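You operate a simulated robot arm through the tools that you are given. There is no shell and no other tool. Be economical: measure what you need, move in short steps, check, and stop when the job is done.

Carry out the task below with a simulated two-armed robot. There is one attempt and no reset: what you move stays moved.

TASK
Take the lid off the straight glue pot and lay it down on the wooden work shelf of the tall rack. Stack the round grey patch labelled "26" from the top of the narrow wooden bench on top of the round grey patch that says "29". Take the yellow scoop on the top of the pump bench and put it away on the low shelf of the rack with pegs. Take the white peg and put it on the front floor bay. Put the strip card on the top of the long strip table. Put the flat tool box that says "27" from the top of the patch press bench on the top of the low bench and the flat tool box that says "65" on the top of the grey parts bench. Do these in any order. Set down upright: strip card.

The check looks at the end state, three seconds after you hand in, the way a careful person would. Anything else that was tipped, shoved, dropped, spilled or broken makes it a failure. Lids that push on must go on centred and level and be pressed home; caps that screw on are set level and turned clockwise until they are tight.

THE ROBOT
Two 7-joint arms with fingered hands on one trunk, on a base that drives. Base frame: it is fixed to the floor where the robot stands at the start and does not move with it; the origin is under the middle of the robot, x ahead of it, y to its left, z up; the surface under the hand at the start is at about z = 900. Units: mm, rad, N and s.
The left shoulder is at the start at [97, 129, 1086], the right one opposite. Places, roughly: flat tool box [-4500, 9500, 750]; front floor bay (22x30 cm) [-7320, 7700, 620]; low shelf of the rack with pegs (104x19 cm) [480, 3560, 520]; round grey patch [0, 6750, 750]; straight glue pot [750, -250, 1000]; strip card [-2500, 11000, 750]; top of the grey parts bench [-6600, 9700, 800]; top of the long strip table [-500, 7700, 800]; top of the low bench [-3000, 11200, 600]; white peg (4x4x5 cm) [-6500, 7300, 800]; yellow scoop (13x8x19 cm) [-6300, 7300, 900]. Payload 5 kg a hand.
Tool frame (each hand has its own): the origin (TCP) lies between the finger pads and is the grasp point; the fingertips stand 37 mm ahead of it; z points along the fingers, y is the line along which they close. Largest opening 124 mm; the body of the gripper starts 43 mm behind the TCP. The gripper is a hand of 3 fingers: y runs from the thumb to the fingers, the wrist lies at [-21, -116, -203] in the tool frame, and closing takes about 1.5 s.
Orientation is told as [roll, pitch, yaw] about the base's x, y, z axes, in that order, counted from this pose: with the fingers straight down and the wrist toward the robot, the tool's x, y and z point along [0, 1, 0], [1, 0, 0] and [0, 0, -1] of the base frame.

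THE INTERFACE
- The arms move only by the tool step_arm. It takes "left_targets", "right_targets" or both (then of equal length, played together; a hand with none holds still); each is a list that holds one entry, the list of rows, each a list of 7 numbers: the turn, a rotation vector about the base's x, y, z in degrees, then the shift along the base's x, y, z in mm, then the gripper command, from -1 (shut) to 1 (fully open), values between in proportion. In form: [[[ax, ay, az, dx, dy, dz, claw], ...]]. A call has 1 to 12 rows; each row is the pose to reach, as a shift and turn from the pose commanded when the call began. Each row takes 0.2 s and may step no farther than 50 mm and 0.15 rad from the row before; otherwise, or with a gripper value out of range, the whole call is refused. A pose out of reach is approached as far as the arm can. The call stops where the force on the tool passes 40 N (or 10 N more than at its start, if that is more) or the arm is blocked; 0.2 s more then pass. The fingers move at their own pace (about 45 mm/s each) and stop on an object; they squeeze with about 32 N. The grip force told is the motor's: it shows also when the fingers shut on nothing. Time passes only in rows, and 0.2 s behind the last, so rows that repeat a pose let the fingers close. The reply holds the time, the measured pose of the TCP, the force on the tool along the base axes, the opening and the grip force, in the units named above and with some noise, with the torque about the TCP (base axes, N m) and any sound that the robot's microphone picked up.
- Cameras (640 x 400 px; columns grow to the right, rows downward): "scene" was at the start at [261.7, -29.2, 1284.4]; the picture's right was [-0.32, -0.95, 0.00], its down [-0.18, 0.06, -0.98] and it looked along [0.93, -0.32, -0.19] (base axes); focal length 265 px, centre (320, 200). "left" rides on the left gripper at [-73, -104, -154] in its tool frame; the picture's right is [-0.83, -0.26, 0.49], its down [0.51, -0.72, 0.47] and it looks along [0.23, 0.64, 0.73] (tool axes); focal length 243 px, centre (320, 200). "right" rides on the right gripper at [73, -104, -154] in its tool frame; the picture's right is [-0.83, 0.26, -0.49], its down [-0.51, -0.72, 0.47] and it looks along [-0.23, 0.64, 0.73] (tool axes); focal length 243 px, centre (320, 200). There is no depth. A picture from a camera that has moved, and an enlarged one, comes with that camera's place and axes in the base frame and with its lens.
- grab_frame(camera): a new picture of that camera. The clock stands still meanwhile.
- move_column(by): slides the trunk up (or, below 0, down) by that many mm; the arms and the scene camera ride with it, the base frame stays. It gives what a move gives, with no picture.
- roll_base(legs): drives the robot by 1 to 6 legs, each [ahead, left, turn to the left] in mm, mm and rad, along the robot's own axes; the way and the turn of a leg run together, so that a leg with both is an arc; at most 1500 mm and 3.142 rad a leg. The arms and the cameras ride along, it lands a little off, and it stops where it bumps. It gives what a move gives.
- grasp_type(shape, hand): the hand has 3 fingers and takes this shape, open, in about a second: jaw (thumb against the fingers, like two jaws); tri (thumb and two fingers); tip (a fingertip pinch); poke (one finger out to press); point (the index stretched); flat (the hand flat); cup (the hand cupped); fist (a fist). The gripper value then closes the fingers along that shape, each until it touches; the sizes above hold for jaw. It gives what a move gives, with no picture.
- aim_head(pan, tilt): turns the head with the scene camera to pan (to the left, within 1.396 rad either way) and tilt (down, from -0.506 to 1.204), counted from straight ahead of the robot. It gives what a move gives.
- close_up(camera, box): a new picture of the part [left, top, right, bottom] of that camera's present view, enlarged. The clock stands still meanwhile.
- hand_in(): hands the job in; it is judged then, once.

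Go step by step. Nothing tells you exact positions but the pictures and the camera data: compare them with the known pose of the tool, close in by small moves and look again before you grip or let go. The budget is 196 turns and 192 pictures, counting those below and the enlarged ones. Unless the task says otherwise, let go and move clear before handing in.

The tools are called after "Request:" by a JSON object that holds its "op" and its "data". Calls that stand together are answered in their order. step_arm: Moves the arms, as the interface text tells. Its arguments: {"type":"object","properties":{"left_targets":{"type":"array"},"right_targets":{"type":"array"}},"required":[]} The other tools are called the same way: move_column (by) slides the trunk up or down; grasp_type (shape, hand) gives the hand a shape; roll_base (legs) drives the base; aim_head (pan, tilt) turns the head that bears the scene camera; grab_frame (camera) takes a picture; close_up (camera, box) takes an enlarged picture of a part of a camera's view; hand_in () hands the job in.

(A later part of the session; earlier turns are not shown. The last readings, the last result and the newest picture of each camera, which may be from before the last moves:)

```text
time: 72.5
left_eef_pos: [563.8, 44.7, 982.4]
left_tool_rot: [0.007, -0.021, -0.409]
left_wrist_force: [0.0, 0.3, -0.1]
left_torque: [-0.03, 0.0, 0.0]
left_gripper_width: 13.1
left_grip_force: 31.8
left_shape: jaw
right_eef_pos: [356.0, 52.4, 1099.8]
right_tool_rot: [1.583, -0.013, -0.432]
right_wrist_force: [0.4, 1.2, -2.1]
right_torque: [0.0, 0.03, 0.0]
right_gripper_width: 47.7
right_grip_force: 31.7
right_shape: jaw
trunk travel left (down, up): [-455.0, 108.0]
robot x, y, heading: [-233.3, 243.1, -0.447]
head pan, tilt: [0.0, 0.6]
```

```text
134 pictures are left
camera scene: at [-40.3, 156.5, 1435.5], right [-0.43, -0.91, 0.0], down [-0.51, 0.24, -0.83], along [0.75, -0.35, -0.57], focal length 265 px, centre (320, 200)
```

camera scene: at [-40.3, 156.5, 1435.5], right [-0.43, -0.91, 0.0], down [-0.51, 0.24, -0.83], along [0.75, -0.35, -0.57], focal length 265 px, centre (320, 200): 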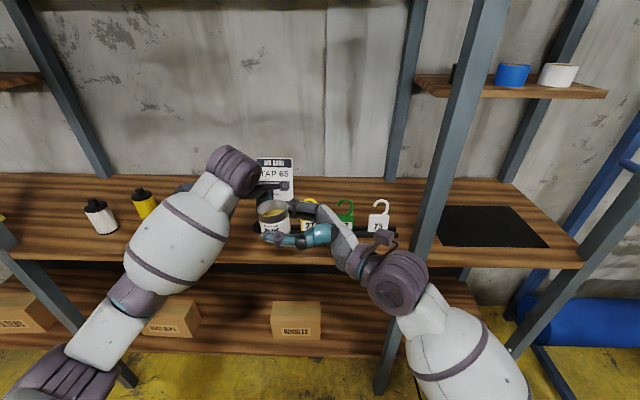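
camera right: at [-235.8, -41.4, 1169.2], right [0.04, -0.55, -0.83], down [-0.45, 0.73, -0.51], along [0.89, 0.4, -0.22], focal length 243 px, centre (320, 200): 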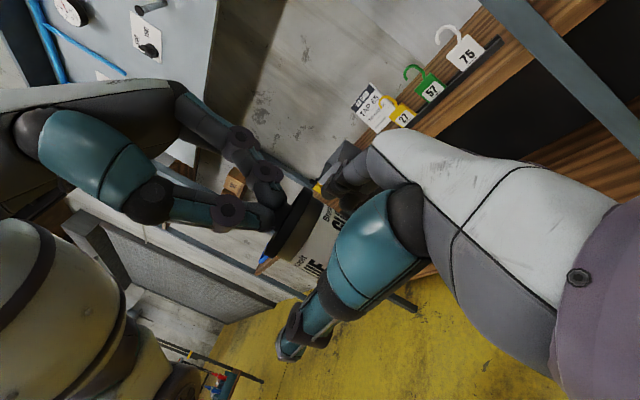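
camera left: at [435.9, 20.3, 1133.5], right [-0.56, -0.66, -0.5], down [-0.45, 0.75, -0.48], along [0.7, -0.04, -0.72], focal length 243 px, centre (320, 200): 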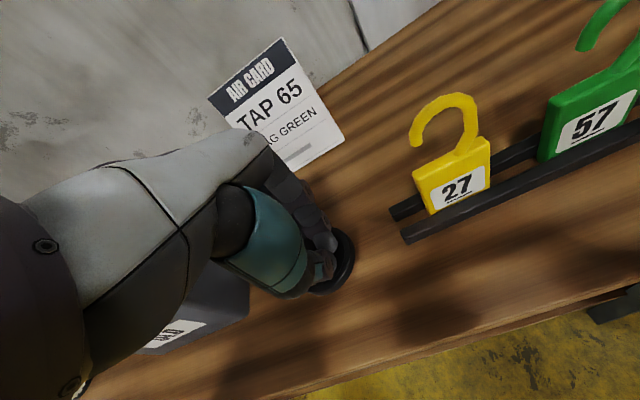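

Descend slowly to contact.

Request:
{"op": "step_arm", "data": {"left_targets": [[[0, 0, 0, 0, 0, -6, -1], [0, 0, 0, 0, 0, -12, -1], [0, 0, 0, 0, 0, -16, -1], [0, 0, 0, 0, 0, -16, -1]]]}}

Request:
{"op": "close_up", "data": {"camera": "left", "box": [220, 180, 420, 320]}}

```text
time: 73.5
left_eef_pos: [563.6, 43.9, 964.9]
left_tool_rot: [0.007, -0.023, -0.407]
left_wrist_force: [0.1, 0.2, 0.0]
left_torque: [0.01, -0.01, -0.01]
left_gripper_width: 12.9
left_grip_force: 32.8
left_shape: jaw
right_eef_pos: [357.8, 51.4, 1100.1]
right_tool_rot: [1.581, -0.014, -0.431]
right_wrist_force: [-0.2, -0.1, -1.1]
right_torque: [-0.03, -0.01, 0.01]
right_gripper_width: 47.4
right_grip_force: 31.8
right_shape: jaw
trunk travel left (down, up): [-455.0, 108.0]
robot x, y, heading: [-231.7, 249.9, -0.44]
head pan, tilt: [0.0, 0.6]
```

```text
2.86 times, centred on (320, 250) of left
camera zoom: at [435.5, 20.0, 1115.4], right [-0.56, -0.66, -0.5], down [-0.45, 0.75, -0.48], along [0.7, -0.04, -0.72], focal length 693 px, centre (320, 57)
```

zoom: 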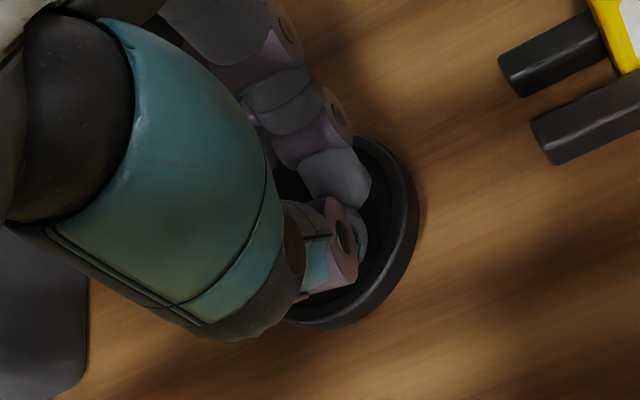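

Request:
{"op": "step_arm", "data": {"left_targets": [[[0, 0, 0, 0, 0, -3, -1], [0, 0, 0, 0, 0, -5, -1], [0, 0, 0, 0, 0, -7, -1], [0, 0, 0, 0, 0, -9, -1], [0, 0, 0, 0, 0, -11, -1], [0, 0, 0, 0, 0, -13, -1], [0, 0, 0, 0, 0, -15, -1], [0, 0, 0, 0, 0, -15, -1]]]}}

Request:
{"op": "close_up", "data": {"camera": "left", "box": [220, 180, 420, 320]}}

```text
time: 75.3
left_eef_pos: [563.4, 44.8, 951.5]
left_tool_rot: [0.007, -0.023, -0.409]
left_wrist_force: [-1.9, -1.4, 7.9]
left_torque: [0.04, -0.22, -0.09]
left_gripper_width: 13.8
left_grip_force: 32.2
left_shape: jaw
right_eef_pos: [355.9, 53.5, 1101.7]
right_tool_rot: [1.582, -0.012, -0.432]
right_wrist_force: [-0.2, 1.5, -1.3]
right_torque: [-0.02, 0.02, -0.03]
right_gripper_width: 47.5
right_grip_force: 32.4
right_shape: jaw
trunk travel left (down, up): [-455.0, 108.0]
robot x, y, heading: [-233.4, 248.5, -0.44]
head pan, tilt: [0.0, 0.6]
```

```text
2.86 times, centred on (320, 250) of left
camera zoom: at [434.1, 19.7, 1101.3], right [-0.56, -0.66, -0.5], down [-0.45, 0.75, -0.48], along [0.7, -0.05, -0.72], focal length 693 px, centre (320, 57)
```

zoom: 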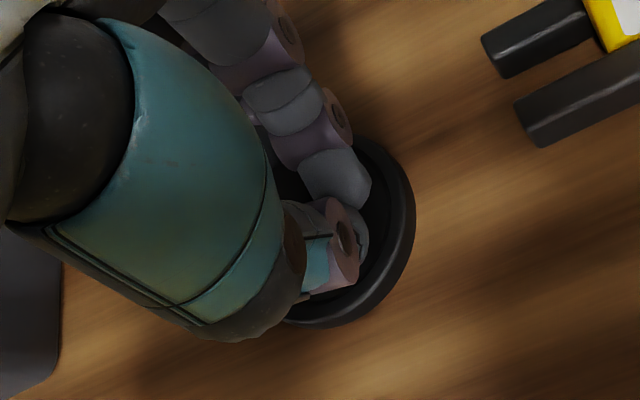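

Lid rests on the shelf. Release, rise, and return above the pot held in the right hand.

Request:
{"op": "step_arm", "data": {"left_targets": [[[0, 0, 0, 0, 0, 0, -0.6], [0, 0, 0, 0, 0, 0, -0.3], [0, 0, 0, 0, 0, 0, -0.2], [0, 0, 0, 0, 0, 0, -0.2], [0, 0, 0, 0, 0, 10, -0.2], [0, 0, 0, 0, 0, 45, 0], [0, 0, 0, 0, 0, 90, 0.5], [0, 0, 0, 0, 0, 135, 1], [0, 0, 0, 0, 0, 180, 1], [0, 0, 0, 0, 0, 225, 1], [0, 0, 0, 0, 0, 270, 1], [0, 0, 0, 0, 0, 285, 1]]]}}

Request:
{"op": "step_arm", "data": {"left_targets": [[[0, 0, 0, -45, 3, 0, 1], [0, 0, 0, -90, 7, 0, 1], [0, 0, 0, -135, 10, 0, 1], [0, 0, 0, -180, 13, 0, 1], [0, 0, 0, -202, 15, 0, 1], [0, 0, 0, -202, 15, 0, 1]]]}}

Request:
{"op": "grab_frame", "data": {"camera": "left"}}

Request:
{"op": "grab_frame", "data": {"camera": "scene"}}

```text
time: 77.9
left_eef_pos: [561.8, 45.4, 1236.2]
left_tool_rot: [0.006, -0.021, -0.41]
left_wrist_force: [-0.9, -0.1, 0.0]
left_torque: [0.0, 0.0, -0.01]
left_gripper_width: 123.8
left_grip_force: 0.0
left_shape: jaw
right_eef_pos: [355.4, 52.3, 1100.4]
right_tool_rot: [1.583, -0.013, -0.431]
right_wrist_force: [-0.3, 0.1, -0.9]
right_torque: [0.0, 0.04, 0.02]
right_gripper_width: 47.7
right_grip_force: 31.2
right_shape: jaw
trunk travel left (down, up): [-455.0, 108.0]
robot x, y, heading: [-232.6, 247.3, -0.442]
head pan, tilt: [0.0, 0.6]
```

```text
time: 79.3
left_eef_pos: [359.5, 61.7, 1233.8]
left_tool_rot: [0.006, -0.021, -0.409]
left_wrist_force: [0.3, 0.0, 0.1]
left_torque: [-0.02, 0.01, 0.0]
left_gripper_width: 123.9
left_grip_force: 0.1
left_shape: jaw
right_eef_pos: [357.0, 53.1, 1099.7]
right_tool_rot: [1.58, -0.011, -0.432]
right_wrist_force: [-0.1, -0.6, -1.2]
right_torque: [0.01, 0.0, 0.03]
right_gripper_width: 47.6
right_grip_force: 32.1
right_shape: jaw
trunk travel left (down, up): [-455.0, 108.0]
robot x, y, heading: [-232.8, 251.5, -0.439]
head pan, tilt: [0.0, 0.6]
```

```text
131 pictures are left
camera left: at [232.7, 36.5, 1384.1], right [-0.56, -0.66, -0.5], down [-0.45, 0.75, -0.48], along [0.7, -0.04, -0.72], focal length 243 px, centre (320, 200)
```

left: 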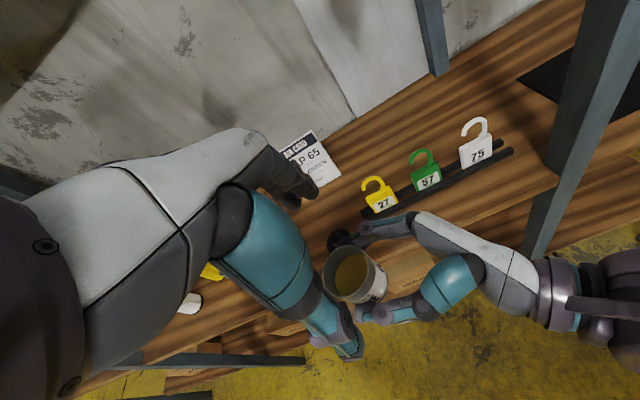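

```text
130 pictures are left
camera scene: at [-39.6, 156.4, 1435.3], right [-0.43, -0.91, 0.0], down [-0.51, 0.24, -0.82], along [0.75, -0.35, -0.57], focal length 265 px, centre (320, 200)
```

scene: 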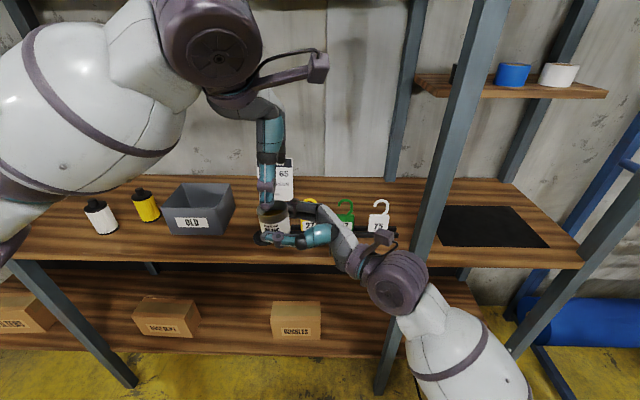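

Aligned with the pot axis. Descend 78 mm and close on the upper wall.

Request:
{"op": "step_arm", "data": {"left_targets": [[[0, 0, 0, 0, 0, -25, 1], [0, 0, 0, 0, 0, -50, 0.7], [0, 0, 0, 0, 0, -70, 0.5], [0, 0, 0, 0, 0, -79, 0.4], [0, 0, 0, 0, 0, -79, 0.2], [0, 0, 0, 0, 0, -79, 0], [0, 0, 0, 0, 0, -79, -0.3], [0, 0, 0, 0, 0, -79, -0.6], [0, 0, 0, 0, 0, -79, -1], [0, 0, 0, 0, 0, -79, -1]]]}}

Request:
{"op": "close_up", "data": {"camera": "left", "box": [220, 160, 460, 340]}}

Request:
{"op": "close_up", "data": {"camera": "scene", "box": [190, 120, 430, 280]}}

```text
time: 81.5
left_eef_pos: [360.8, 59.5, 1155.0]
left_tool_rot: [0.006, -0.019, -0.41]
left_wrist_force: [-5.3, -1.0, 6.7]
left_torque: [0.02, 0.04, 0.0]
left_gripper_width: 49.8
left_grip_force: 32.0
left_shape: jaw
right_eef_pos: [356.1, 52.8, 1099.4]
right_tool_rot: [1.581, -0.013, -0.433]
right_wrist_force: [4.0, 0.1, -7.8]
right_torque: [-0.08, 0.27, 0.0]
right_gripper_width: 47.7
right_grip_force: 31.8
right_shape: jaw
trunk travel left (down, up): [-455.0, 108.0]
robot x, y, heading: [-233.6, 249.2, -0.441]
head pan, tilt: [0.0, 0.6]
```

```text
2.22 times, centred on (340, 250) of left
camera zoom: at [232.5, 35.2, 1305.8], right [-0.56, -0.66, -0.5], down [-0.45, 0.75, -0.48], along [0.7, -0.04, -0.72], focal length 539 px, centre (276, 89)
```

zoom: 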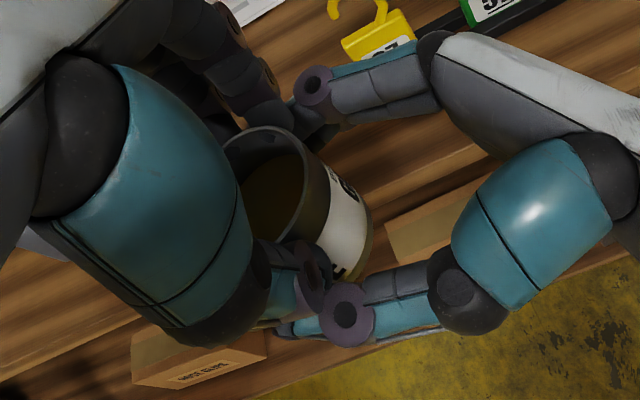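

```text
2.50 times, centred on (310, 200) of scene
camera zoom: at [-40.2, 156.4, 1435.4], right [-0.43, -0.91, 0.0], down [-0.51, 0.24, -0.83], along [0.75, -0.35, -0.57], focal length 663 px, centre (345, 200)
```

zoom: 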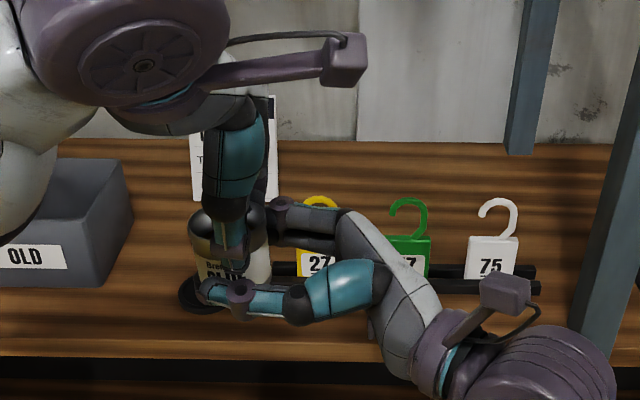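

Left holds the pot's upper wall. Open the right hand and withdraw it to the right.

Request:
{"op": "step_arm", "data": {"right_targets": [[[0, 0, 0, 0, 0, 0, -0.3], [0, 0, 0, 0, 0, 0, 0.2], [0, 0, 0, 0, 0, 0, 0.6], [0, 0, 0, 0, 0, 0, 1], [0, 0, 0, 0, 0, -2, 1], [0, 0, 0, -9, -18, -4, 1], [0, 0, 0, -26, -54, -6, 1], [0, 0, 0, -43, -90, -6, 1], [0, 0, 0, -61, -130, -6, 1], [0, 0, 0, -78, -166, -6, 1], [0, 0, 0, -78, -166, -6, 1]]]}}

Request:
{"op": "grab_frame", "data": {"camera": "scene"}}

Request:
{"op": "grab_frame", "data": {"camera": "right"}}

```text
time: 83.9
left_eef_pos: [360.7, 61.3, 1155.6]
left_tool_rot: [0.004, -0.022, -0.409]
left_wrist_force: [0.1, 0.2, 0.1]
left_torque: [0.03, 0.0, 0.01]
left_gripper_width: 49.2
left_grip_force: 32.2
left_shape: jaw
right_eef_pos: [278.5, -114.0, 1094.3]
right_tool_rot: [1.582, -0.013, -0.432]
right_wrist_force: [0.0, 0.3, -0.7]
right_torque: [-0.05, -0.04, 0.02]
right_gripper_width: 123.5
right_grip_force: 0.1
right_shape: jaw
trunk travel left (down, up): [-455.0, 108.0]
robot x, y, heading: [-234.8, 247.3, -0.442]
head pan, tilt: [0.0, 0.6]
```

```text
127 pictures are left
camera scene: at [-39.4, 157.1, 1435.4], right [-0.42, -0.91, 0.0], down [-0.51, 0.24, -0.82], along [0.75, -0.35, -0.57], focal length 265 px, centre (320, 200)
```

scene: 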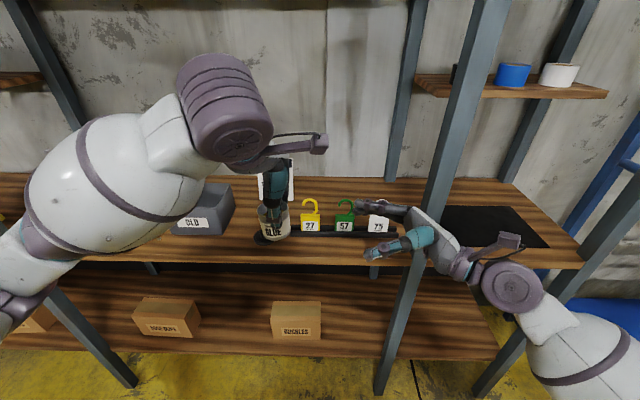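

```text
126 pictures are left
camera right: at [118.0, -209.8, 1163.6], right [0.04, -0.55, -0.83], down [-0.45, 0.73, -0.51], along [0.89, 0.4, -0.22], focal length 243 px, centre (320, 200)
```

right: 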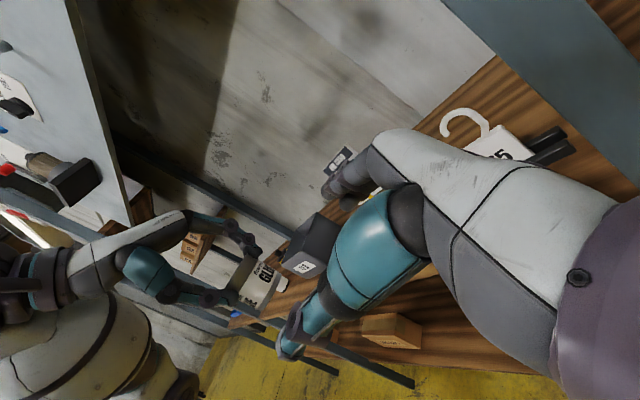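

Now tuck the right arm by reversing its path, then shift right and forward to return the pot.

Request:
{"op": "step_arm", "data": {"right_targets": [[[-7.39, 3.52, 0, -31.3, -8.8, 26.9, 1], [-14.78, 7.04, 0, -62.6, -17.5, 53.8, 1], [-22.17, 10.56, 0, -93.9, -26.3, 80.7, 1], [-29.56, 14.08, 0, -125.2, -35.1, 107.6, 1], [-36.95, 17.6, 0, -156.5, -43.9, 134.5, 1], [-44.34, 21.12, 0, -187.8, -52.6, 161.4, 1], [-51.73, 24.64, 0, -219.1, -61.4, 188.3, 1], [-59.12, 28.16, 0, -250.4, -70.2, 215.2, 1], [-66.51, 31.68, 0, -281.7, -78.9, 242.1, 1], [-73.9, 35.2, 0, -313, -87.7, 269, 1], [-81.3, 38.7, 0, -344, -96.5, 296, 1], [-81.3, 38.7, 0, -344, -96.5, 296, 1]]]}}

Request:
{"op": "roll_base", "data": {"legs": [[0, -184, 0], [255, 0, 0]]}}

Request:
{"op": "grab_frame", "data": {"camera": "scene"}}

```text
time: 86.5
left_eef_pos: [360.9, 59.4, 1155.3]
left_tool_rot: [0.006, -0.02, -0.41]
left_wrist_force: [0.9, -0.6, -0.2]
left_torque: [0.02, 0.02, -0.03]
left_gripper_width: 49.4
left_grip_force: 32.6
left_shape: jaw
right_eef_pos: [-65.4, -210.9, 1390.6]
right_tool_rot: [0.01, 0.014, -0.433]
right_wrist_force: [0.6, -0.5, 0.0]
right_torque: [0.02, 0.01, -0.01]
right_gripper_width: 124.0
right_grip_force: 0.1
right_shape: jaw
trunk travel left (down, up): [-455.0, 108.0]
robot x, y, heading: [-234.0, 246.9, -0.439]
head pan, tilt: [0.0, 0.6]
```

```text
time: 90.3
left_eef_pos: [513.0, -215.9, 1156.6]
left_tool_rot: [0.007, -0.021, -0.406]
left_wrist_force: [-0.6, 0.0, -0.7]
left_torque: [-0.02, 0.01, 0.02]
left_gripper_width: 49.2
left_grip_force: 32.0
left_shape: jaw
right_eef_pos: [86.2, -488.3, 1392.0]
right_tool_rot: [0.009, 0.01, -0.431]
right_wrist_force: [-0.2, 1.1, -0.1]
right_torque: [0.02, -0.03, -0.02]
right_gripper_width: 123.6
right_grip_force: 0.1
right_shape: jaw
trunk travel left (down, up): [-455.0, 108.0]
robot x, y, heading: [-79.0, -31.2, -0.436]
head pan, tilt: [0.0, 0.6]
```

```text
125 pictures are left
camera scene: at [111.8, -120.7, 1435.9], right [-0.42, -0.91, 0.0], down [-0.51, 0.24, -0.83], along [0.75, -0.35, -0.56], focal length 265 px, centre (320, 200)
```

scene: 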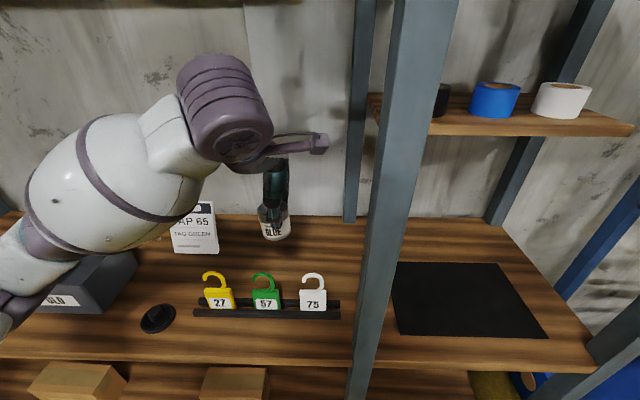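

The lid sits well. Extend the left hand to the pot's original place and hover low.

Request:
{"op": "step_arm", "data": {"left_targets": [[[0, 0, 0, 45, 8, 0, -1], [0, 0, 0, 90, 16, 0, -1], [0, 0, 0, 135, 24, 0, -1], [0, 0, 0, 180, 30, 0, -1], [0, 0, 0, 198, 33, -30, -1], [0, 0, 0, 198, 33, -75, -1], [0, 0, 0, 198, 33, -120, -1], [0, 0, 0, 198, 33, -145, -1], [0, 0, 0, 198, 33, -145, -1]]]}}

Request:
{"op": "grab_frame", "data": {"camera": "left"}}

Request:
{"op": "close_up", "data": {"camera": "scene", "box": [130, 120, 370, 280]}}

```text
time: 92.3
left_eef_pos: [710.5, -185.7, 1008.0]
left_tool_rot: [0.008, -0.021, -0.408]
left_wrist_force: [0.5, -0.9, -1.6]
left_torque: [0.02, 0.01, 0.0]
left_gripper_width: 49.1
left_grip_force: 32.0
left_shape: jaw
right_eef_pos: [88.1, -488.3, 1389.7]
right_tool_rot: [0.011, 0.013, -0.43]
right_wrist_force: [0.0, 1.0, -1.0]
right_torque: [0.01, 0.0, 0.02]
right_gripper_width: 123.6
right_grip_force: 0.1
right_shape: jaw
trunk travel left (down, up): [-455.0, 108.0]
robot x, y, heading: [-81.5, -32.4, -0.436]
head pan, tilt: [0.0, 0.6]
```

```text
124 pictures are left
camera left: at [584.1, -210.2, 1159.4], right [-0.56, -0.66, -0.5], down [-0.45, 0.75, -0.48], along [0.7, -0.04, -0.72], focal length 243 px, centre (320, 200)
```

left: 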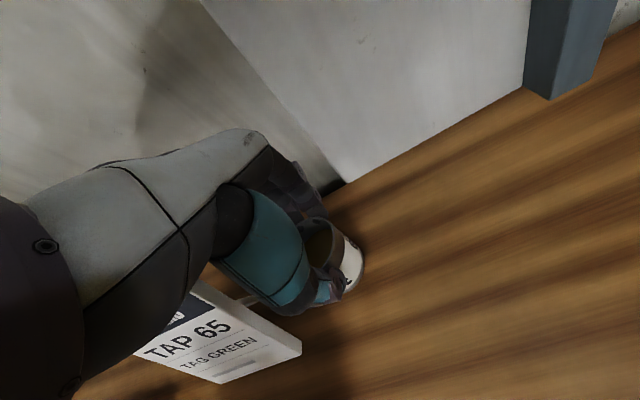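

```text
2.50 times, centred on (250, 200) of scene
camera zoom: at [113.5, -121.6, 1435.5], right [-0.42, -0.91, 0.0], down [-0.51, 0.24, -0.83], along [0.75, -0.35, -0.56], focal length 663 px, centre (495, 200)
```

zoom: 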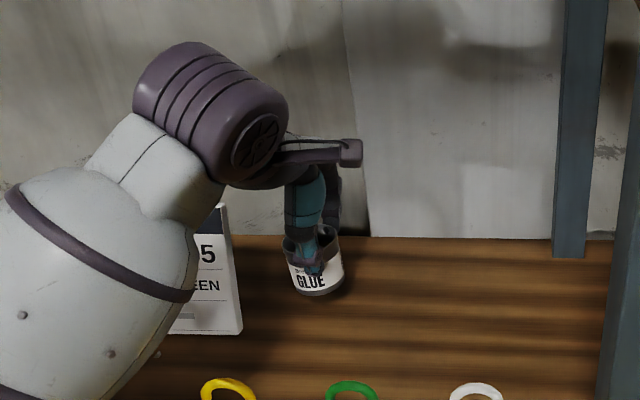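

Descend gently to set the pot down.

Request:
{"op": "step_arm", "data": {"left_targets": [[[0, 0, 0, 0, 0, -8, -1], [0, 0, 0, 0, 0, -16, -1], [0, 0, 0, 0, 0, -22, -1], [0, 0, 0, 0, 0, -26, -1], [0, 0, 0, 0, 0, -26, -1]]]}}

Request:
{"op": "grab_frame", "data": {"camera": "left"}}

Request:
{"op": "close_up", "data": {"camera": "scene", "box": [130, 120, 370, 280]}}

```text
time: 93.5
left_eef_pos: [711.9, -185.1, 983.7]
left_tool_rot: [0.006, -0.02, -0.408]
left_wrist_force: [-0.4, 0.6, -1.5]
left_torque: [-0.02, 0.0, -0.01]
left_gripper_width: 49.1
left_grip_force: 32.1
left_shape: jaw
right_eef_pos: [87.3, -488.8, 1391.0]
right_tool_rot: [0.01, 0.013, -0.431]
right_wrist_force: [0.4, -0.3, -1.1]
right_torque: [0.03, 0.0, 0.0]
right_gripper_width: 123.8
right_grip_force: 0.1
right_shape: jaw
trunk travel left (down, up): [-455.0, 108.0]
robot x, y, heading: [-82.3, -27.8, -0.441]
head pan, tilt: [0.0, 0.6]
```

```text
122 pictures are left
camera left: at [584.3, -209.7, 1134.9], right [-0.56, -0.66, -0.5], down [-0.45, 0.75, -0.48], along [0.7, -0.04, -0.72], focal length 243 px, centre (320, 200)
```

left: 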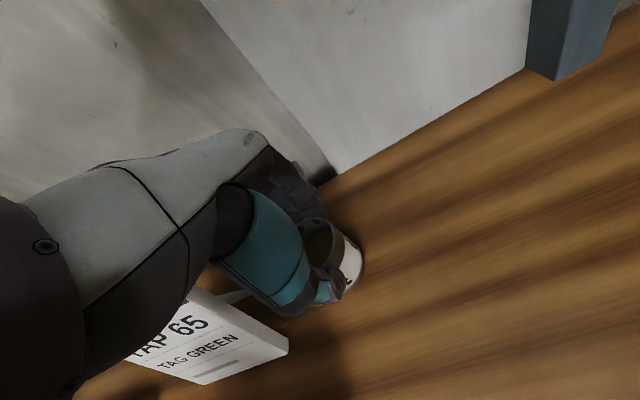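

```text
2.50 times, centred on (250, 200) of scene
camera zoom: at [113.7, -121.4, 1435.5], right [-0.42, -0.91, 0.0], down [-0.51, 0.24, -0.83], along [0.75, -0.35, -0.57], focal length 663 px, centre (495, 200)
```

zoom: 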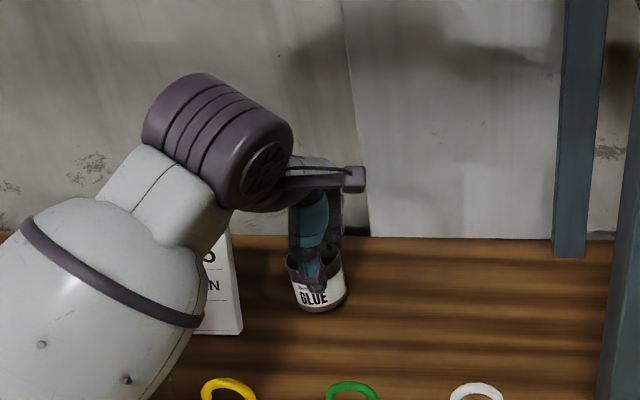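

Keep lowering in 2 mm steps until contact.

Request:
{"op": "step_arm", "data": {"left_targets": [[[0, 0, 0, 0, 0, -2, -1], [0, 0, 0, 0, 0, -4, -1], [0, 0, 0, 0, 0, -6, -1], [0, 0, 0, 0, 0, -8, -1], [0, 0, 0, 0, 0, -10, -1], [0, 0, 0, 0, 0, -10, -1]]]}}

```text
time: 94.9
left_eef_pos: [711.8, -185.1, 977.0]
left_tool_rot: [0.008, -0.025, -0.408]
left_wrist_force: [-0.6, -3.0, 13.3]
left_torque: [-0.14, -0.42, -0.05]
left_gripper_width: 49.2
left_grip_force: 31.6
left_shape: jaw
right_eef_pos: [85.8, -487.9, 1391.9]
right_tool_rot: [0.011, 0.009, -0.432]
right_wrist_force: [0.1, -0.7, -0.5]
right_torque: [0.0, 0.0, 0.03]
right_gripper_width: 123.8
right_grip_force: 0.0
right_shape: jaw
trunk travel left (down, up): [-455.0, 108.0]
robot x, y, heading: [-79.6, -31.7, -0.435]
head pan, tilt: [0.0, 0.6]
```

Contact made. Release and rise.

Request:
{"op": "step_arm", "data": {"left_targets": [[[0, 0, 0, 0, 0, 2, -0.6], [0, 0, 0, 0, 0, 2, -0.2], [0, 0, 0, 0, 0, 2, 0.2], [0, 0, 0, 0, 0, 2, 0.3], [0, 0, 0, 0, 0, 2, 0.3], [0, 0, 0, 0, 0, 25, 0.3], [0, 0, 0, 0, 0, 65, 0.3], [0, 0, 0, 0, 0, 110, 0.3], [0, 0, 0, 0, 0, 150, 0.3], [0, 0, 0, 0, 0, 160, 0.3]]]}}

Request:
{"op": "grab_frame", "data": {"camera": "left"}}

Request:
{"op": "roll_base", "data": {"legs": [[-300, 0, 0], [-350, 0, 0]]}}

Request:
{"op": "grab_frame", "data": {"camera": "scene"}}

```text
time: 97.1
left_eef_pos: [711.1, -184.2, 1135.2]
left_tool_rot: [0.007, -0.021, -0.408]
left_wrist_force: [-0.6, -0.4, -0.1]
left_torque: [-0.01, -0.02, 0.01]
left_gripper_width: 80.2
left_grip_force: 0.1
left_shape: jaw
right_eef_pos: [88.3, -488.4, 1391.2]
right_tool_rot: [0.012, 0.013, -0.431]
right_wrist_force: [0.4, 0.8, -0.5]
right_torque: [0.02, 0.02, -0.03]
right_gripper_width: 123.9
right_grip_force: 0.1
right_shape: jaw
trunk travel left (down, up): [-455.0, 108.0]
robot x, y, heading: [-79.1, -25.1, -0.439]
head pan, tilt: [0.0, 0.6]
```

```text
120 pictures are left
camera left: at [583.9, -209.6, 1285.4], right [-0.56, -0.66, -0.5], down [-0.45, 0.75, -0.48], along [0.7, -0.04, -0.72], focal length 243 px, centre (320, 200)
```

left: 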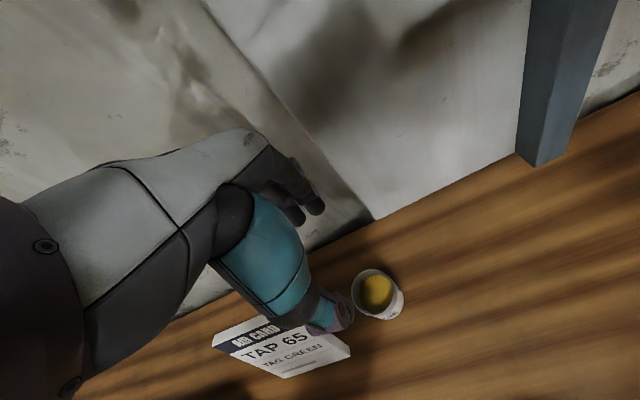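

```text
time: 101.0
left_eef_pos: [125.3, 87.9, 1134.5]
left_tool_rot: [0.008, -0.02, -0.414]
left_wrist_force: [1.1, -0.9, 0.1]
left_torque: [-0.01, 0.02, 0.0]
left_gripper_width: 80.4
left_grip_force: 0.1
left_shape: jaw
right_eef_pos: [-500.0, -212.4, 1389.7]
right_tool_rot: [0.01, 0.013, -0.438]
right_wrist_force: [0.0, -0.9, -0.4]
right_torque: [0.02, 0.03, -0.04]
right_gripper_width: 124.0
right_grip_force: 0.1
right_shape: jaw
trunk travel left (down, up): [-455.0, 108.0]
robot x, y, heading: [-668.8, 248.1, -0.441]
head pan, tilt: [0.0, 0.6]
```

```text
119 pictures are left
camera scene: at [-471.8, 154.1, 1435.1], right [-0.43, -0.9, 0.0], down [-0.51, 0.24, -0.82], along [0.74, -0.35, -0.57], focal length 265 px, centre (320, 200)
```

scene: 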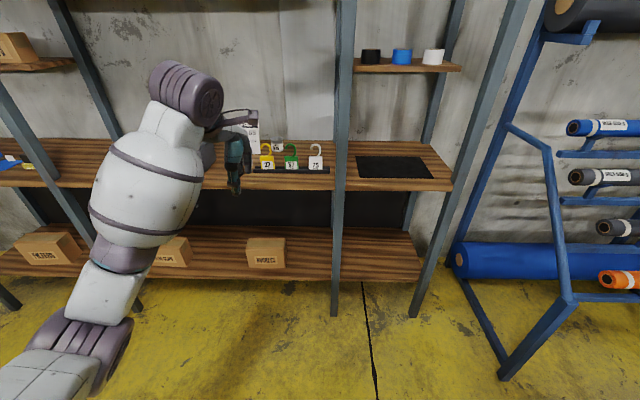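

The pot is back upright with glue inside and the lid lies on the shelf. Now tuck the left arm and turn toward the rest of the workshop (+y).

Request:
{"op": "step_arm", "data": {"left_targets": [[[0, 0, 0, -30, 26, 20, 1], [0, 0, 0, -60, 52, 40, 1], [0, 0, 0, -90, 78, 60, 1], [0, 0, 0, -120, 104, 80, 1], [0, 0, 0, -150, 130, 100, 1], [0, 0, 0, -180, 156, 120, 1], [0, 0, 0, -210, 182, 140, 1], [0, 0, 0, -240, 208, 160, 1], [0, 0, 0, -270, 234, 180, 1], [0, 0, 0, -300, 260, 200, 1], [0, 0, 0, -300, 260, 200, 1]]]}}

Request:
{"op": "roll_base", "data": {"legs": [[-150, 0, 0], [0, 0, 2.0]]}}

Request:
{"op": "aim_head", "data": {"pan": 0.0, "tilt": 0.15}}

Request:
{"op": "grab_frame", "data": {"camera": "scene"}}

```text
time: 103.4
left_eef_pos: [-177.4, 348.8, 1333.9]
left_tool_rot: [0.007, -0.019, -0.414]
left_wrist_force: [1.0, -0.6, 0.2]
left_torque: [0.01, 0.02, 0.0]
left_gripper_width: 123.9
left_grip_force: 0.0
left_shape: jaw
right_eef_pos: [-500.0, -213.1, 1391.3]
right_tool_rot: [0.011, 0.012, -0.436]
right_wrist_force: [-0.5, -0.6, 0.7]
right_torque: [-0.01, 0.07, -0.02]
right_gripper_width: 123.8
right_grip_force: 0.0
right_shape: jaw
trunk travel left (down, up): [-455.0, 108.0]
robot x, y, heading: [-666.5, 248.6, -0.446]
head pan, tilt: [0.0, 0.6]
```

```text
time: 109.6
left_eef_pos: [-1105.9, 706.3, 1332.7]
left_tool_rot: [0.009, -0.021, 1.609]
left_wrist_force: [-0.2, -0.1, 0.0]
left_torque: [0.01, -0.04, -0.02]
left_gripper_width: 123.8
left_grip_force: 0.0
left_shape: jaw
right_eef_pos: [-458.8, 660.1, 1389.9]
right_tool_rot: [0.012, 0.014, 1.585]
right_wrist_force: [0.0, 0.8, 0.0]
right_torque: [-0.01, 0.01, -0.01]
right_gripper_width: 123.6
right_grip_force: 0.0
right_shape: jaw
trunk travel left (down, up): [-455.0, 108.0]
robot x, y, heading: [-800.6, 312.2, 1.577]
head pan, tilt: [0.0, 0.6]
```

```text
time: 110.5
left_eef_pos: [-1106.3, 706.6, 1334.4]
left_tool_rot: [0.007, -0.02, 1.609]
left_wrist_force: [0.1, -0.3, -1.0]
left_torque: [-0.01, -0.02, -0.01]
left_gripper_width: 123.6
left_grip_force: 0.0
left_shape: jaw
right_eef_pos: [-458.6, 660.7, 1392.1]
right_tool_rot: [0.01, 0.014, 1.585]
right_wrist_force: [-0.3, 0.0, 0.8]
right_torque: [-0.02, -0.02, 0.0]
right_gripper_width: 124.1
right_grip_force: 0.0
right_shape: jaw
trunk travel left (down, up): [-455.0, 108.0]
robot x, y, heading: [-803.0, 313.5, 1.576]
head pan, tilt: [0.0, 0.15]
```

```text
118 pictures are left
camera scene: at [-804.4, 530.1, 1476.9], right [1.0, 0.01, 0.0], down [0.0, -0.15, -0.99], along [-0.01, 0.99, -0.15], focal length 265 px, centre (320, 200)
```

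scene: 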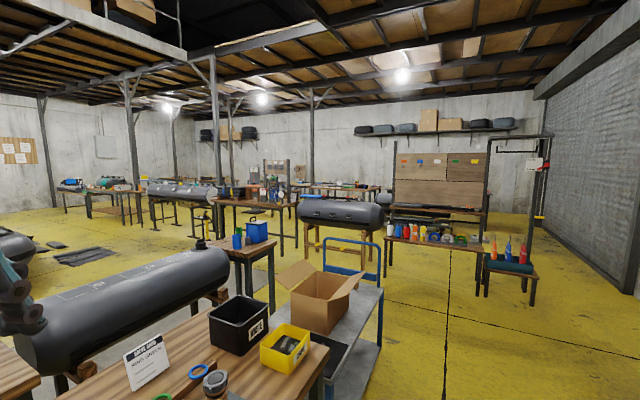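

I'm in a large workshop. I'll drive right of the trolley toward the lane and look again from about (300, 2300).

Request:
{"op": "roll_base", "data": {"legs": [[350, -820, 0], [900, -270, 0], [650, 0, 0]]}}

Request:
{"op": "grab_frame", "data": {"camera": "scene"}}

Request:
{"op": "aim_head", "data": {"pan": 0.9, "tilt": 0.15}}

Request:
{"op": "grab_frame", "data": {"camera": "scene"}}

```text
time: 125.7
left_eef_pos: [-22.9, 2590.6, 1334.8]
left_tool_rot: [0.006, -0.023, 1.601]
left_wrist_force: [0.1, -0.6, 0.6]
left_torque: [0.0, 0.01, 0.04]
left_gripper_width: 123.9
left_grip_force: 0.0
left_shape: jaw
right_eef_pos: [622.1, 2540.6, 1390.7]
right_tool_rot: [0.009, 0.011, 1.577]
right_wrist_force: [-0.5, -0.8, -0.1]
right_torque: [0.04, 0.02, 0.01]
right_gripper_width: 123.6
right_grip_force: 0.0
right_shape: jaw
trunk travel left (down, up): [-455.0, 108.0]
robot x, y, heading: [278.9, 2195.0, 1.567]
head pan, tilt: [0.0, 0.15]
```

```text
117 pictures are left
camera scene: at [276.8, 2412.2, 1477.2], right [1.0, 0.0, 0.0], down [0.0, -0.15, -0.99], along [0.0, 0.99, -0.15], focal length 265 px, centre (320, 200)
```

scene: 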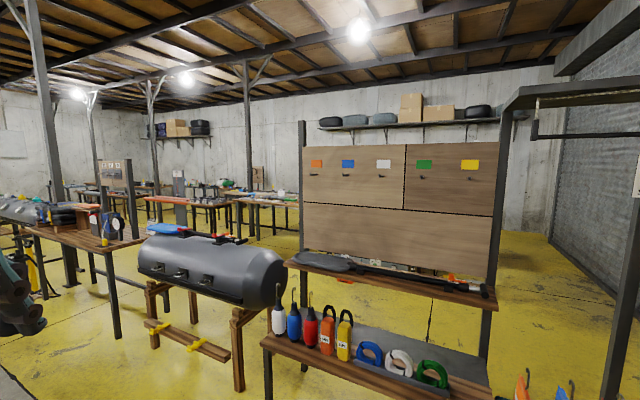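

```text
time: 126.9
left_eef_pos: [-23.0, 2591.6, 1334.5]
left_tool_rot: [0.007, -0.019, 1.601]
left_wrist_force: [-0.1, -0.1, 1.0]
left_torque: [0.0, -0.02, -0.03]
left_gripper_width: 123.8
left_grip_force: 0.1
left_shape: jaw
right_eef_pos: [623.2, 2541.6, 1390.6]
right_tool_rot: [0.01, 0.011, 1.579]
right_wrist_force: [-0.3, 0.8, 0.0]
right_torque: [-0.04, 0.03, 0.01]
right_gripper_width: 124.1
right_grip_force: 0.0
right_shape: jaw
trunk travel left (down, up): [-455.0, 108.0]
robot x, y, heading: [280.8, 2197.2, 1.57]
head pan, tilt: [0.901, 0.15]
```

```text
116 pictures are left
camera scene: at [204.2, 2378.2, 1477.0], right [0.62, 0.78, 0.0], down [0.12, -0.09, -0.99], along [-0.77, 0.61, -0.15], focal length 265 px, centre (320, 200)
```

scene: 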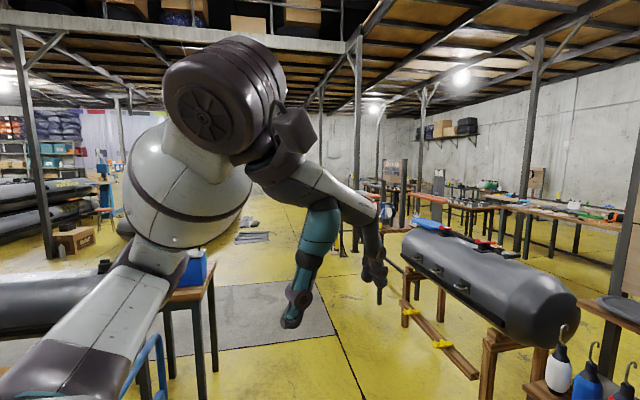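

That's the rack with pegs. Close-up of its low shelf to plan the scoop's place.

Request:
{"op": "aim_head", "data": {"pan": 0.0, "tilt": 0.3}}

Request:
{"op": "close_up", "data": {"camera": "scene", "box": [240, 200, 520, 375]}}

Request:
{"op": "close_up", "data": {"camera": "scene", "box": [0, 60, 300, 240]}}

```text
time: 128.1
left_eef_pos: [-23.1, 2591.1, 1334.9]
left_tool_rot: [0.01, -0.021, 1.599]
left_wrist_force: [0.3, 0.6, -0.2]
left_torque: [0.01, 0.0, 0.0]
left_gripper_width: 123.6
left_grip_force: 0.0
left_shape: jaw
right_eef_pos: [622.3, 2541.9, 1391.6]
right_tool_rot: [0.011, 0.011, 1.578]
right_wrist_force: [-0.1, -0.3, 0.1]
right_torque: [-0.01, -0.02, -0.01]
right_gripper_width: 123.7
right_grip_force: 0.2
right_shape: jaw
trunk travel left (down, up): [-455.0, 108.0]
robot x, y, heading: [278.3, 2193.1, 1.568]
head pan, tilt: [0.0, 0.3]
```

```text
2.29 times, centred on (380, 288) of scene
camera zoom: at [276.8, 2414.0, 1463.0], right [1.0, 0.0, 0.0], down [0.0, -0.3, -0.96], along [0.0, 0.96, -0.3], focal length 606 px, centre (183, 0)
```

zoom: 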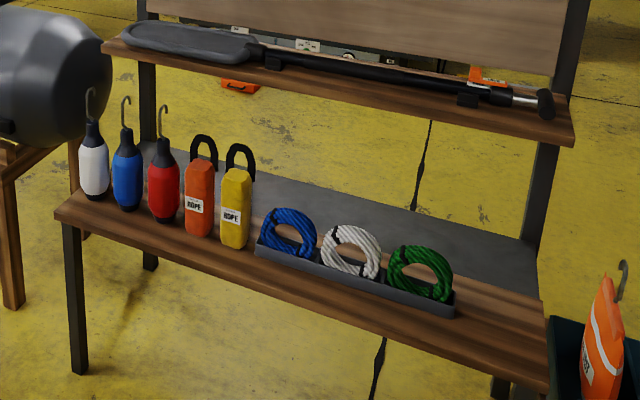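

```text
2.13 times, centred on (150, 150) of scene
camera zoom: at [276.8, 2414.0, 1463.0], right [1.0, 0.0, 0.0], down [0.0, -0.3, -0.96], along [0.0, 0.96, -0.3], focal length 566 px, centre (683, 307)
```

zoom: 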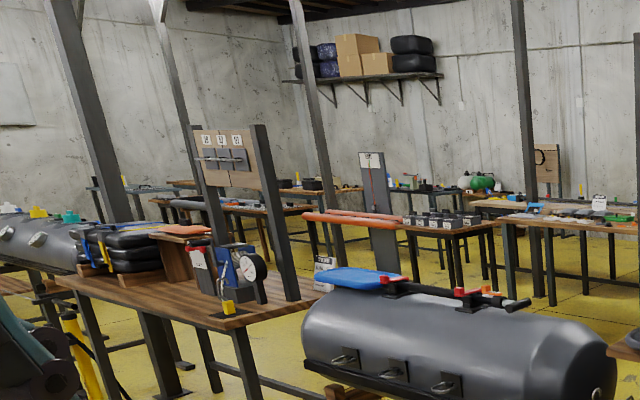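

The low shelf (ropes, lamps) has a free right end for the scoop. The way on is to the left of the tank row; I'll drive into the aisle and look.

Request:
{"op": "roll_base", "data": {"legs": [[0, 0, 0.95], [1450, -200, 0], [650, 0, 0]]}}

Request:
{"op": "aim_head", "data": {"pan": -0.6, "tilt": 0.15}}

Request:
{"op": "grab_frame", "data": {"camera": "scene"}}

Request:
{"op": "aim_head", "data": {"pan": 0.4, "tilt": 0.15}}

Request:
{"op": "grab_frame", "data": {"camera": "scene"}}

```text
time: 141.1
left_eef_pos: [-1814.5, 3582.0, 1333.7]
left_tool_rot: [0.008, -0.023, 2.545]
left_wrist_force: [0.3, -0.6, 0.2]
left_torque: [0.04, 0.02, 0.02]
left_gripper_width: 123.9
left_grip_force: 0.1
left_shape: jaw
right_eef_pos: [-1393.0, 4074.7, 1390.8]
right_tool_rot: [0.01, 0.012, 2.522]
right_wrist_force: [-0.5, 0.3, 0.2]
right_torque: [0.0, 0.02, 0.0]
right_gripper_width: 123.6
right_grip_force: 0.0
right_shape: jaw
trunk travel left (down, up): [-455.0, 108.0]
robot x, y, heading: [-1313.4, 3591.9, 2.516]
head pan, tilt: [0.0, 0.3]
```

```text
time: 142.1
left_eef_pos: [-1813.7, 3582.2, 1334.3]
left_tool_rot: [0.007, -0.021, 2.544]
left_wrist_force: [0.3, -0.3, -0.5]
left_torque: [0.0, 0.05, 0.01]
left_gripper_width: 123.6
left_grip_force: 0.0
left_shape: jaw
right_eef_pos: [-1395.0, 4076.1, 1389.9]
right_tool_rot: [0.01, 0.012, 2.522]
right_wrist_force: [-0.6, 0.3, -0.3]
right_torque: [0.03, 0.01, -0.01]
right_gripper_width: 123.6
right_grip_force: 0.0
right_shape: jaw
trunk travel left (down, up): [-455.0, 108.0]
robot x, y, heading: [-1315.7, 3591.8, 2.517]
head pan, tilt: [-0.6, 0.15]
```

```text
113 pictures are left
camera scene: at [-1450.5, 3754.4, 1477.0], right [0.94, 0.34, 0.0], down [0.05, -0.14, -0.99], along [-0.33, 0.93, -0.15], focal length 265 px, centre (320, 200)
```

scene: 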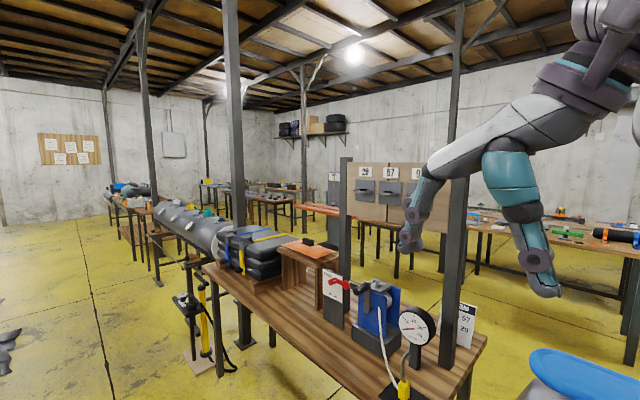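

```text
time: 143.3
left_eef_pos: [-1813.8, 3582.6, 1333.5]
left_tool_rot: [0.009, -0.021, 2.544]
left_wrist_force: [-0.6, 0.3, 0.1]
left_torque: [0.0, 0.0, 0.0]
left_gripper_width: 123.8
left_grip_force: 0.1
left_shape: jaw
right_eef_pos: [-1394.3, 4076.3, 1390.8]
right_tool_rot: [0.011, 0.012, 2.521]
right_wrist_force: [-0.1, 0.2, -0.5]
right_torque: [0.03, -0.05, 0.02]
right_gripper_width: 123.8
right_grip_force: 0.0
right_shape: jaw
trunk travel left (down, up): [-455.0, 108.0]
robot x, y, heading: [-1319.1, 3594.7, 2.514]
head pan, tilt: [0.4, 0.15]
```

```text
112 pictures are left
camera scene: at [-1509.6, 3688.0, 1477.0], right [0.23, 0.97, 0.0], down [0.15, -0.03, -0.99], along [-0.96, 0.22, -0.15], focal length 265 px, centre (320, 200)
```

scene: 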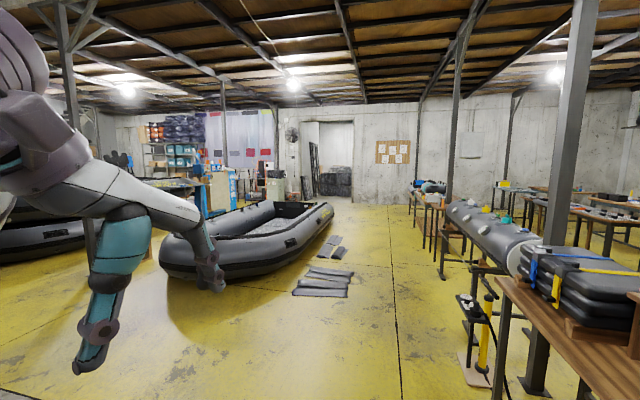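

Everything in the room is rotated ~26.6°. Working in room axes, the rows of benches run along my current heading, with a gap near the end of the long tube. I'll drive along the aisle to that gap.

Request:
{"op": "roll_base", "data": {"legs": [[0, 0, 0.163], [1400, 0, 0], [1200, 0, 0]]}}

Request:
{"op": "aim_head", "data": {"pan": -0.5, "tilt": 0.25}}

Request:
{"op": "grab_frame", "data": {"camera": "scene"}}

Request:
{"op": "aim_head", "data": {"pan": -1.1, "tilt": 0.2}}

Request:
{"op": "grab_frame", "data": {"camera": "scene"}}

```text
time: 156.6
left_eef_pos: [-4113.0, 4664.9, 1334.9]
left_tool_rot: [0.007, -0.023, 2.695]
left_wrist_force: [-0.2, 0.1, -0.7]
left_torque: [-0.02, 0.01, 0.0]
left_gripper_width: 123.9
left_grip_force: 0.0
left_shape: jaw
right_eef_pos: [-3770.8, 5212.6, 1392.5]
right_tool_rot: [0.009, 0.01, 2.671]
right_wrist_force: [-0.6, -0.7, -0.4]
right_torque: [-0.02, 0.01, -0.02]
right_gripper_width: 124.0
right_grip_force: 0.0
right_shape: jaw
trunk travel left (down, up): [-455.0, 108.0]
robot x, y, heading: [-3622.3, 4751.9, 2.667]
head pan, tilt: [0.4, 0.15]
```

```text
time: 157.8
left_eef_pos: [-4112.8, 4662.9, 1336.1]
left_tool_rot: [0.008, -0.021, 2.696]
left_wrist_force: [0.3, 0.1, -0.3]
left_torque: [0.0, 0.0, 0.02]
left_gripper_width: 123.6
left_grip_force: 0.2
left_shape: jaw
right_eef_pos: [-3771.4, 5214.9, 1391.3]
right_tool_rot: [0.011, 0.012, 2.672]
right_wrist_force: [0.3, 0.5, -0.2]
right_torque: [-0.02, -0.02, 0.0]
right_gripper_width: 124.0
right_grip_force: 0.0
right_shape: jaw
trunk travel left (down, up): [-455.0, 108.0]
robot x, y, heading: [-3619.5, 4748.8, 2.668]
head pan, tilt: [-0.499, 0.25]
```

```text
111 pictures are left
camera scene: at [-3787.6, 4884.5, 1467.7], right [0.83, 0.56, 0.0], down [0.14, -0.2, -0.97], along [-0.54, 0.8, -0.25], focal length 265 px, centre (320, 200)
```

scene: 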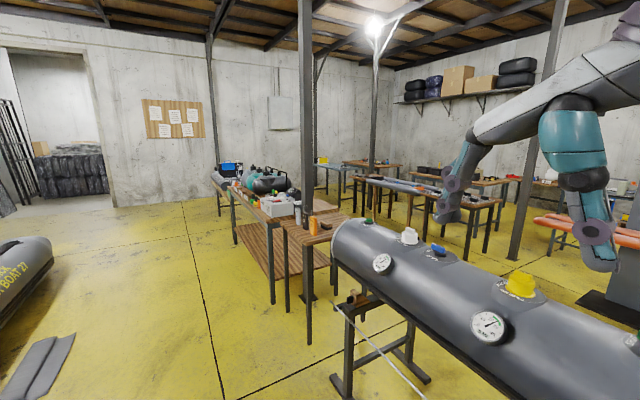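

```text
time: 158.8
left_eef_pos: [-4112.2, 4664.0, 1334.2]
left_tool_rot: [0.007, -0.021, 2.693]
left_wrist_force: [-0.4, -0.4, -0.1]
left_torque: [-0.01, -0.01, 0.0]
left_gripper_width: 124.3
left_grip_force: 0.0
left_shape: jaw
right_eef_pos: [-3771.4, 5214.9, 1391.1]
right_tool_rot: [0.01, 0.012, 2.672]
right_wrist_force: [-0.3, -0.1, 0.1]
right_torque: [-0.01, 0.01, 0.02]
right_gripper_width: 124.0
right_grip_force: 0.1
right_shape: jaw
trunk travel left (down, up): [-455.0, 108.0]
robot x, y, heading: [-3617.4, 4747.3, 2.662]
head pan, tilt: [-1.1, 0.201]
```

```text
110 pictures are left
camera scene: at [-3734.8, 4900.4, 1472.2], right [1.0, 0.0, 0.0], down [0.0, -0.2, -0.98], along [0.0, 0.98, -0.2], focal length 265 px, centre (320, 200)
```

scene: 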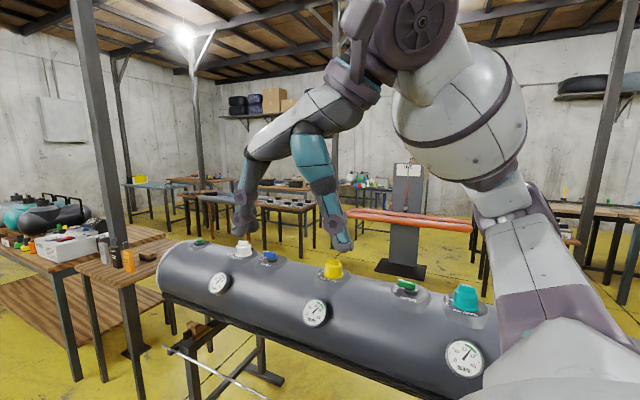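

No gap here; the pump bench with scoop and peg is on this side, farther along. I'll do those first: drive on and face the bench.

Request:
{"op": "roll_base", "data": {"legs": [[1450, 0, 0.014], [1450, 0, 0], [400, 50, 0], [0, 0, -1.571]]}}

Request:
{"op": "aim_head", "data": {"pan": 0.0, "tilt": 0.4}}

Request:
{"op": "grab_frame", "data": {"camera": "scene"}}

Request:
{"op": "aim_head", "data": {"pan": 0.8, "tilt": 0.3}}

Request:
{"op": "grab_frame", "data": {"camera": "scene"}}

```text
time: 178.8
left_eef_pos: [-6670.6, 6745.9, 1334.7]
left_tool_rot: [0.006, -0.021, 1.12]
left_wrist_force: [-0.8, -0.4, 0.6]
left_torque: [0.04, -0.01, 0.0]
left_gripper_width: 124.0
left_grip_force: 0.2
left_shape: jaw
right_eef_pos: [-6122.5, 6401.4, 1390.5]
right_tool_rot: [0.009, 0.013, 1.096]
right_wrist_force: [-0.4, -0.4, -0.2]
right_torque: [0.03, 0.02, 0.03]
right_gripper_width: 123.5
right_grip_force: 0.1
right_shape: jaw
trunk travel left (down, up): [-455.0, 108.0]
robot x, y, heading: [-6591.9, 6253.8, 1.089]
head pan, tilt: [-1.1, 0.201]
```

```text
time: 180.1
left_eef_pos: [-6670.7, 6745.4, 1335.4]
left_tool_rot: [0.006, -0.02, 1.121]
left_wrist_force: [0.1, 0.1, -0.3]
left_torque: [0.04, 0.0, 0.01]
left_gripper_width: 123.8
left_grip_force: 0.1
left_shape: jaw
right_eef_pos: [-6121.7, 6401.5, 1391.3]
right_tool_rot: [0.01, 0.011, 1.095]
right_wrist_force: [0.1, 0.5, -0.5]
right_torque: [-0.02, 0.0, 0.03]
right_gripper_width: 123.7
right_grip_force: 0.0
right_shape: jaw
trunk travel left (down, up): [-455.0, 108.0]
robot x, y, heading: [-6584.3, 6252.1, 1.088]
head pan, tilt: [0.0, 0.4]
```

```text
109 pictures are left
camera scene: at [-6487.1, 6447.0, 1453.7], right [0.89, -0.46, 0.0], down [-0.18, -0.34, -0.92], along [0.43, 0.82, -0.39], focal length 265 px, centre (320, 200)
```

scene: 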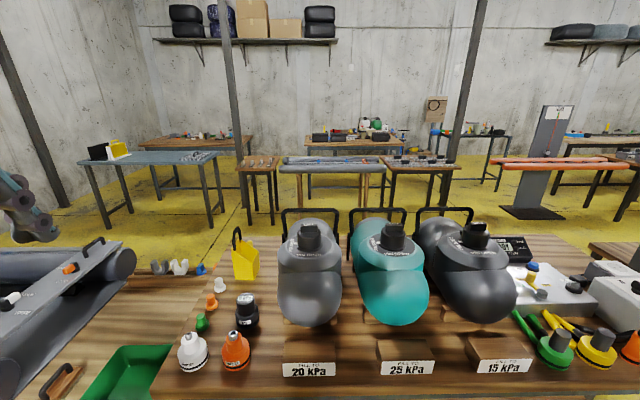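

```text
time: 181.3
left_eef_pos: [-6670.5, 6744.5, 1334.4]
left_tool_rot: [0.008, -0.021, 1.119]
left_wrist_force: [0.5, 0.2, 0.2]
left_torque: [0.0, -0.01, 0.01]
left_gripper_width: 123.8
left_grip_force: 0.0
left_shape: jaw
right_eef_pos: [-6120.4, 6401.4, 1391.4]
right_tool_rot: [0.011, 0.012, 1.096]
right_wrist_force: [0.3, -0.4, 1.0]
right_torque: [-0.01, 0.02, 0.03]
right_gripper_width: 124.0
right_grip_force: 0.1
right_shape: jaw
trunk travel left (down, up): [-455.0, 108.0]
robot x, y, heading: [-6586.7, 6253.1, 1.092]
head pan, tilt: [0.799, 0.3]
```

```text
108 pictures are left
camera scene: at [-6559.1, 6453.6, 1462.9], right [0.95, 0.31, 0.0], down [0.09, -0.28, -0.96], along [-0.3, 0.91, -0.3], focal length 265 px, centre (320, 200)
```

scene: 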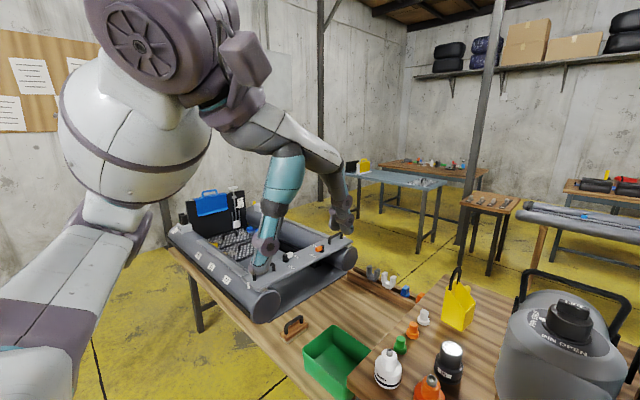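

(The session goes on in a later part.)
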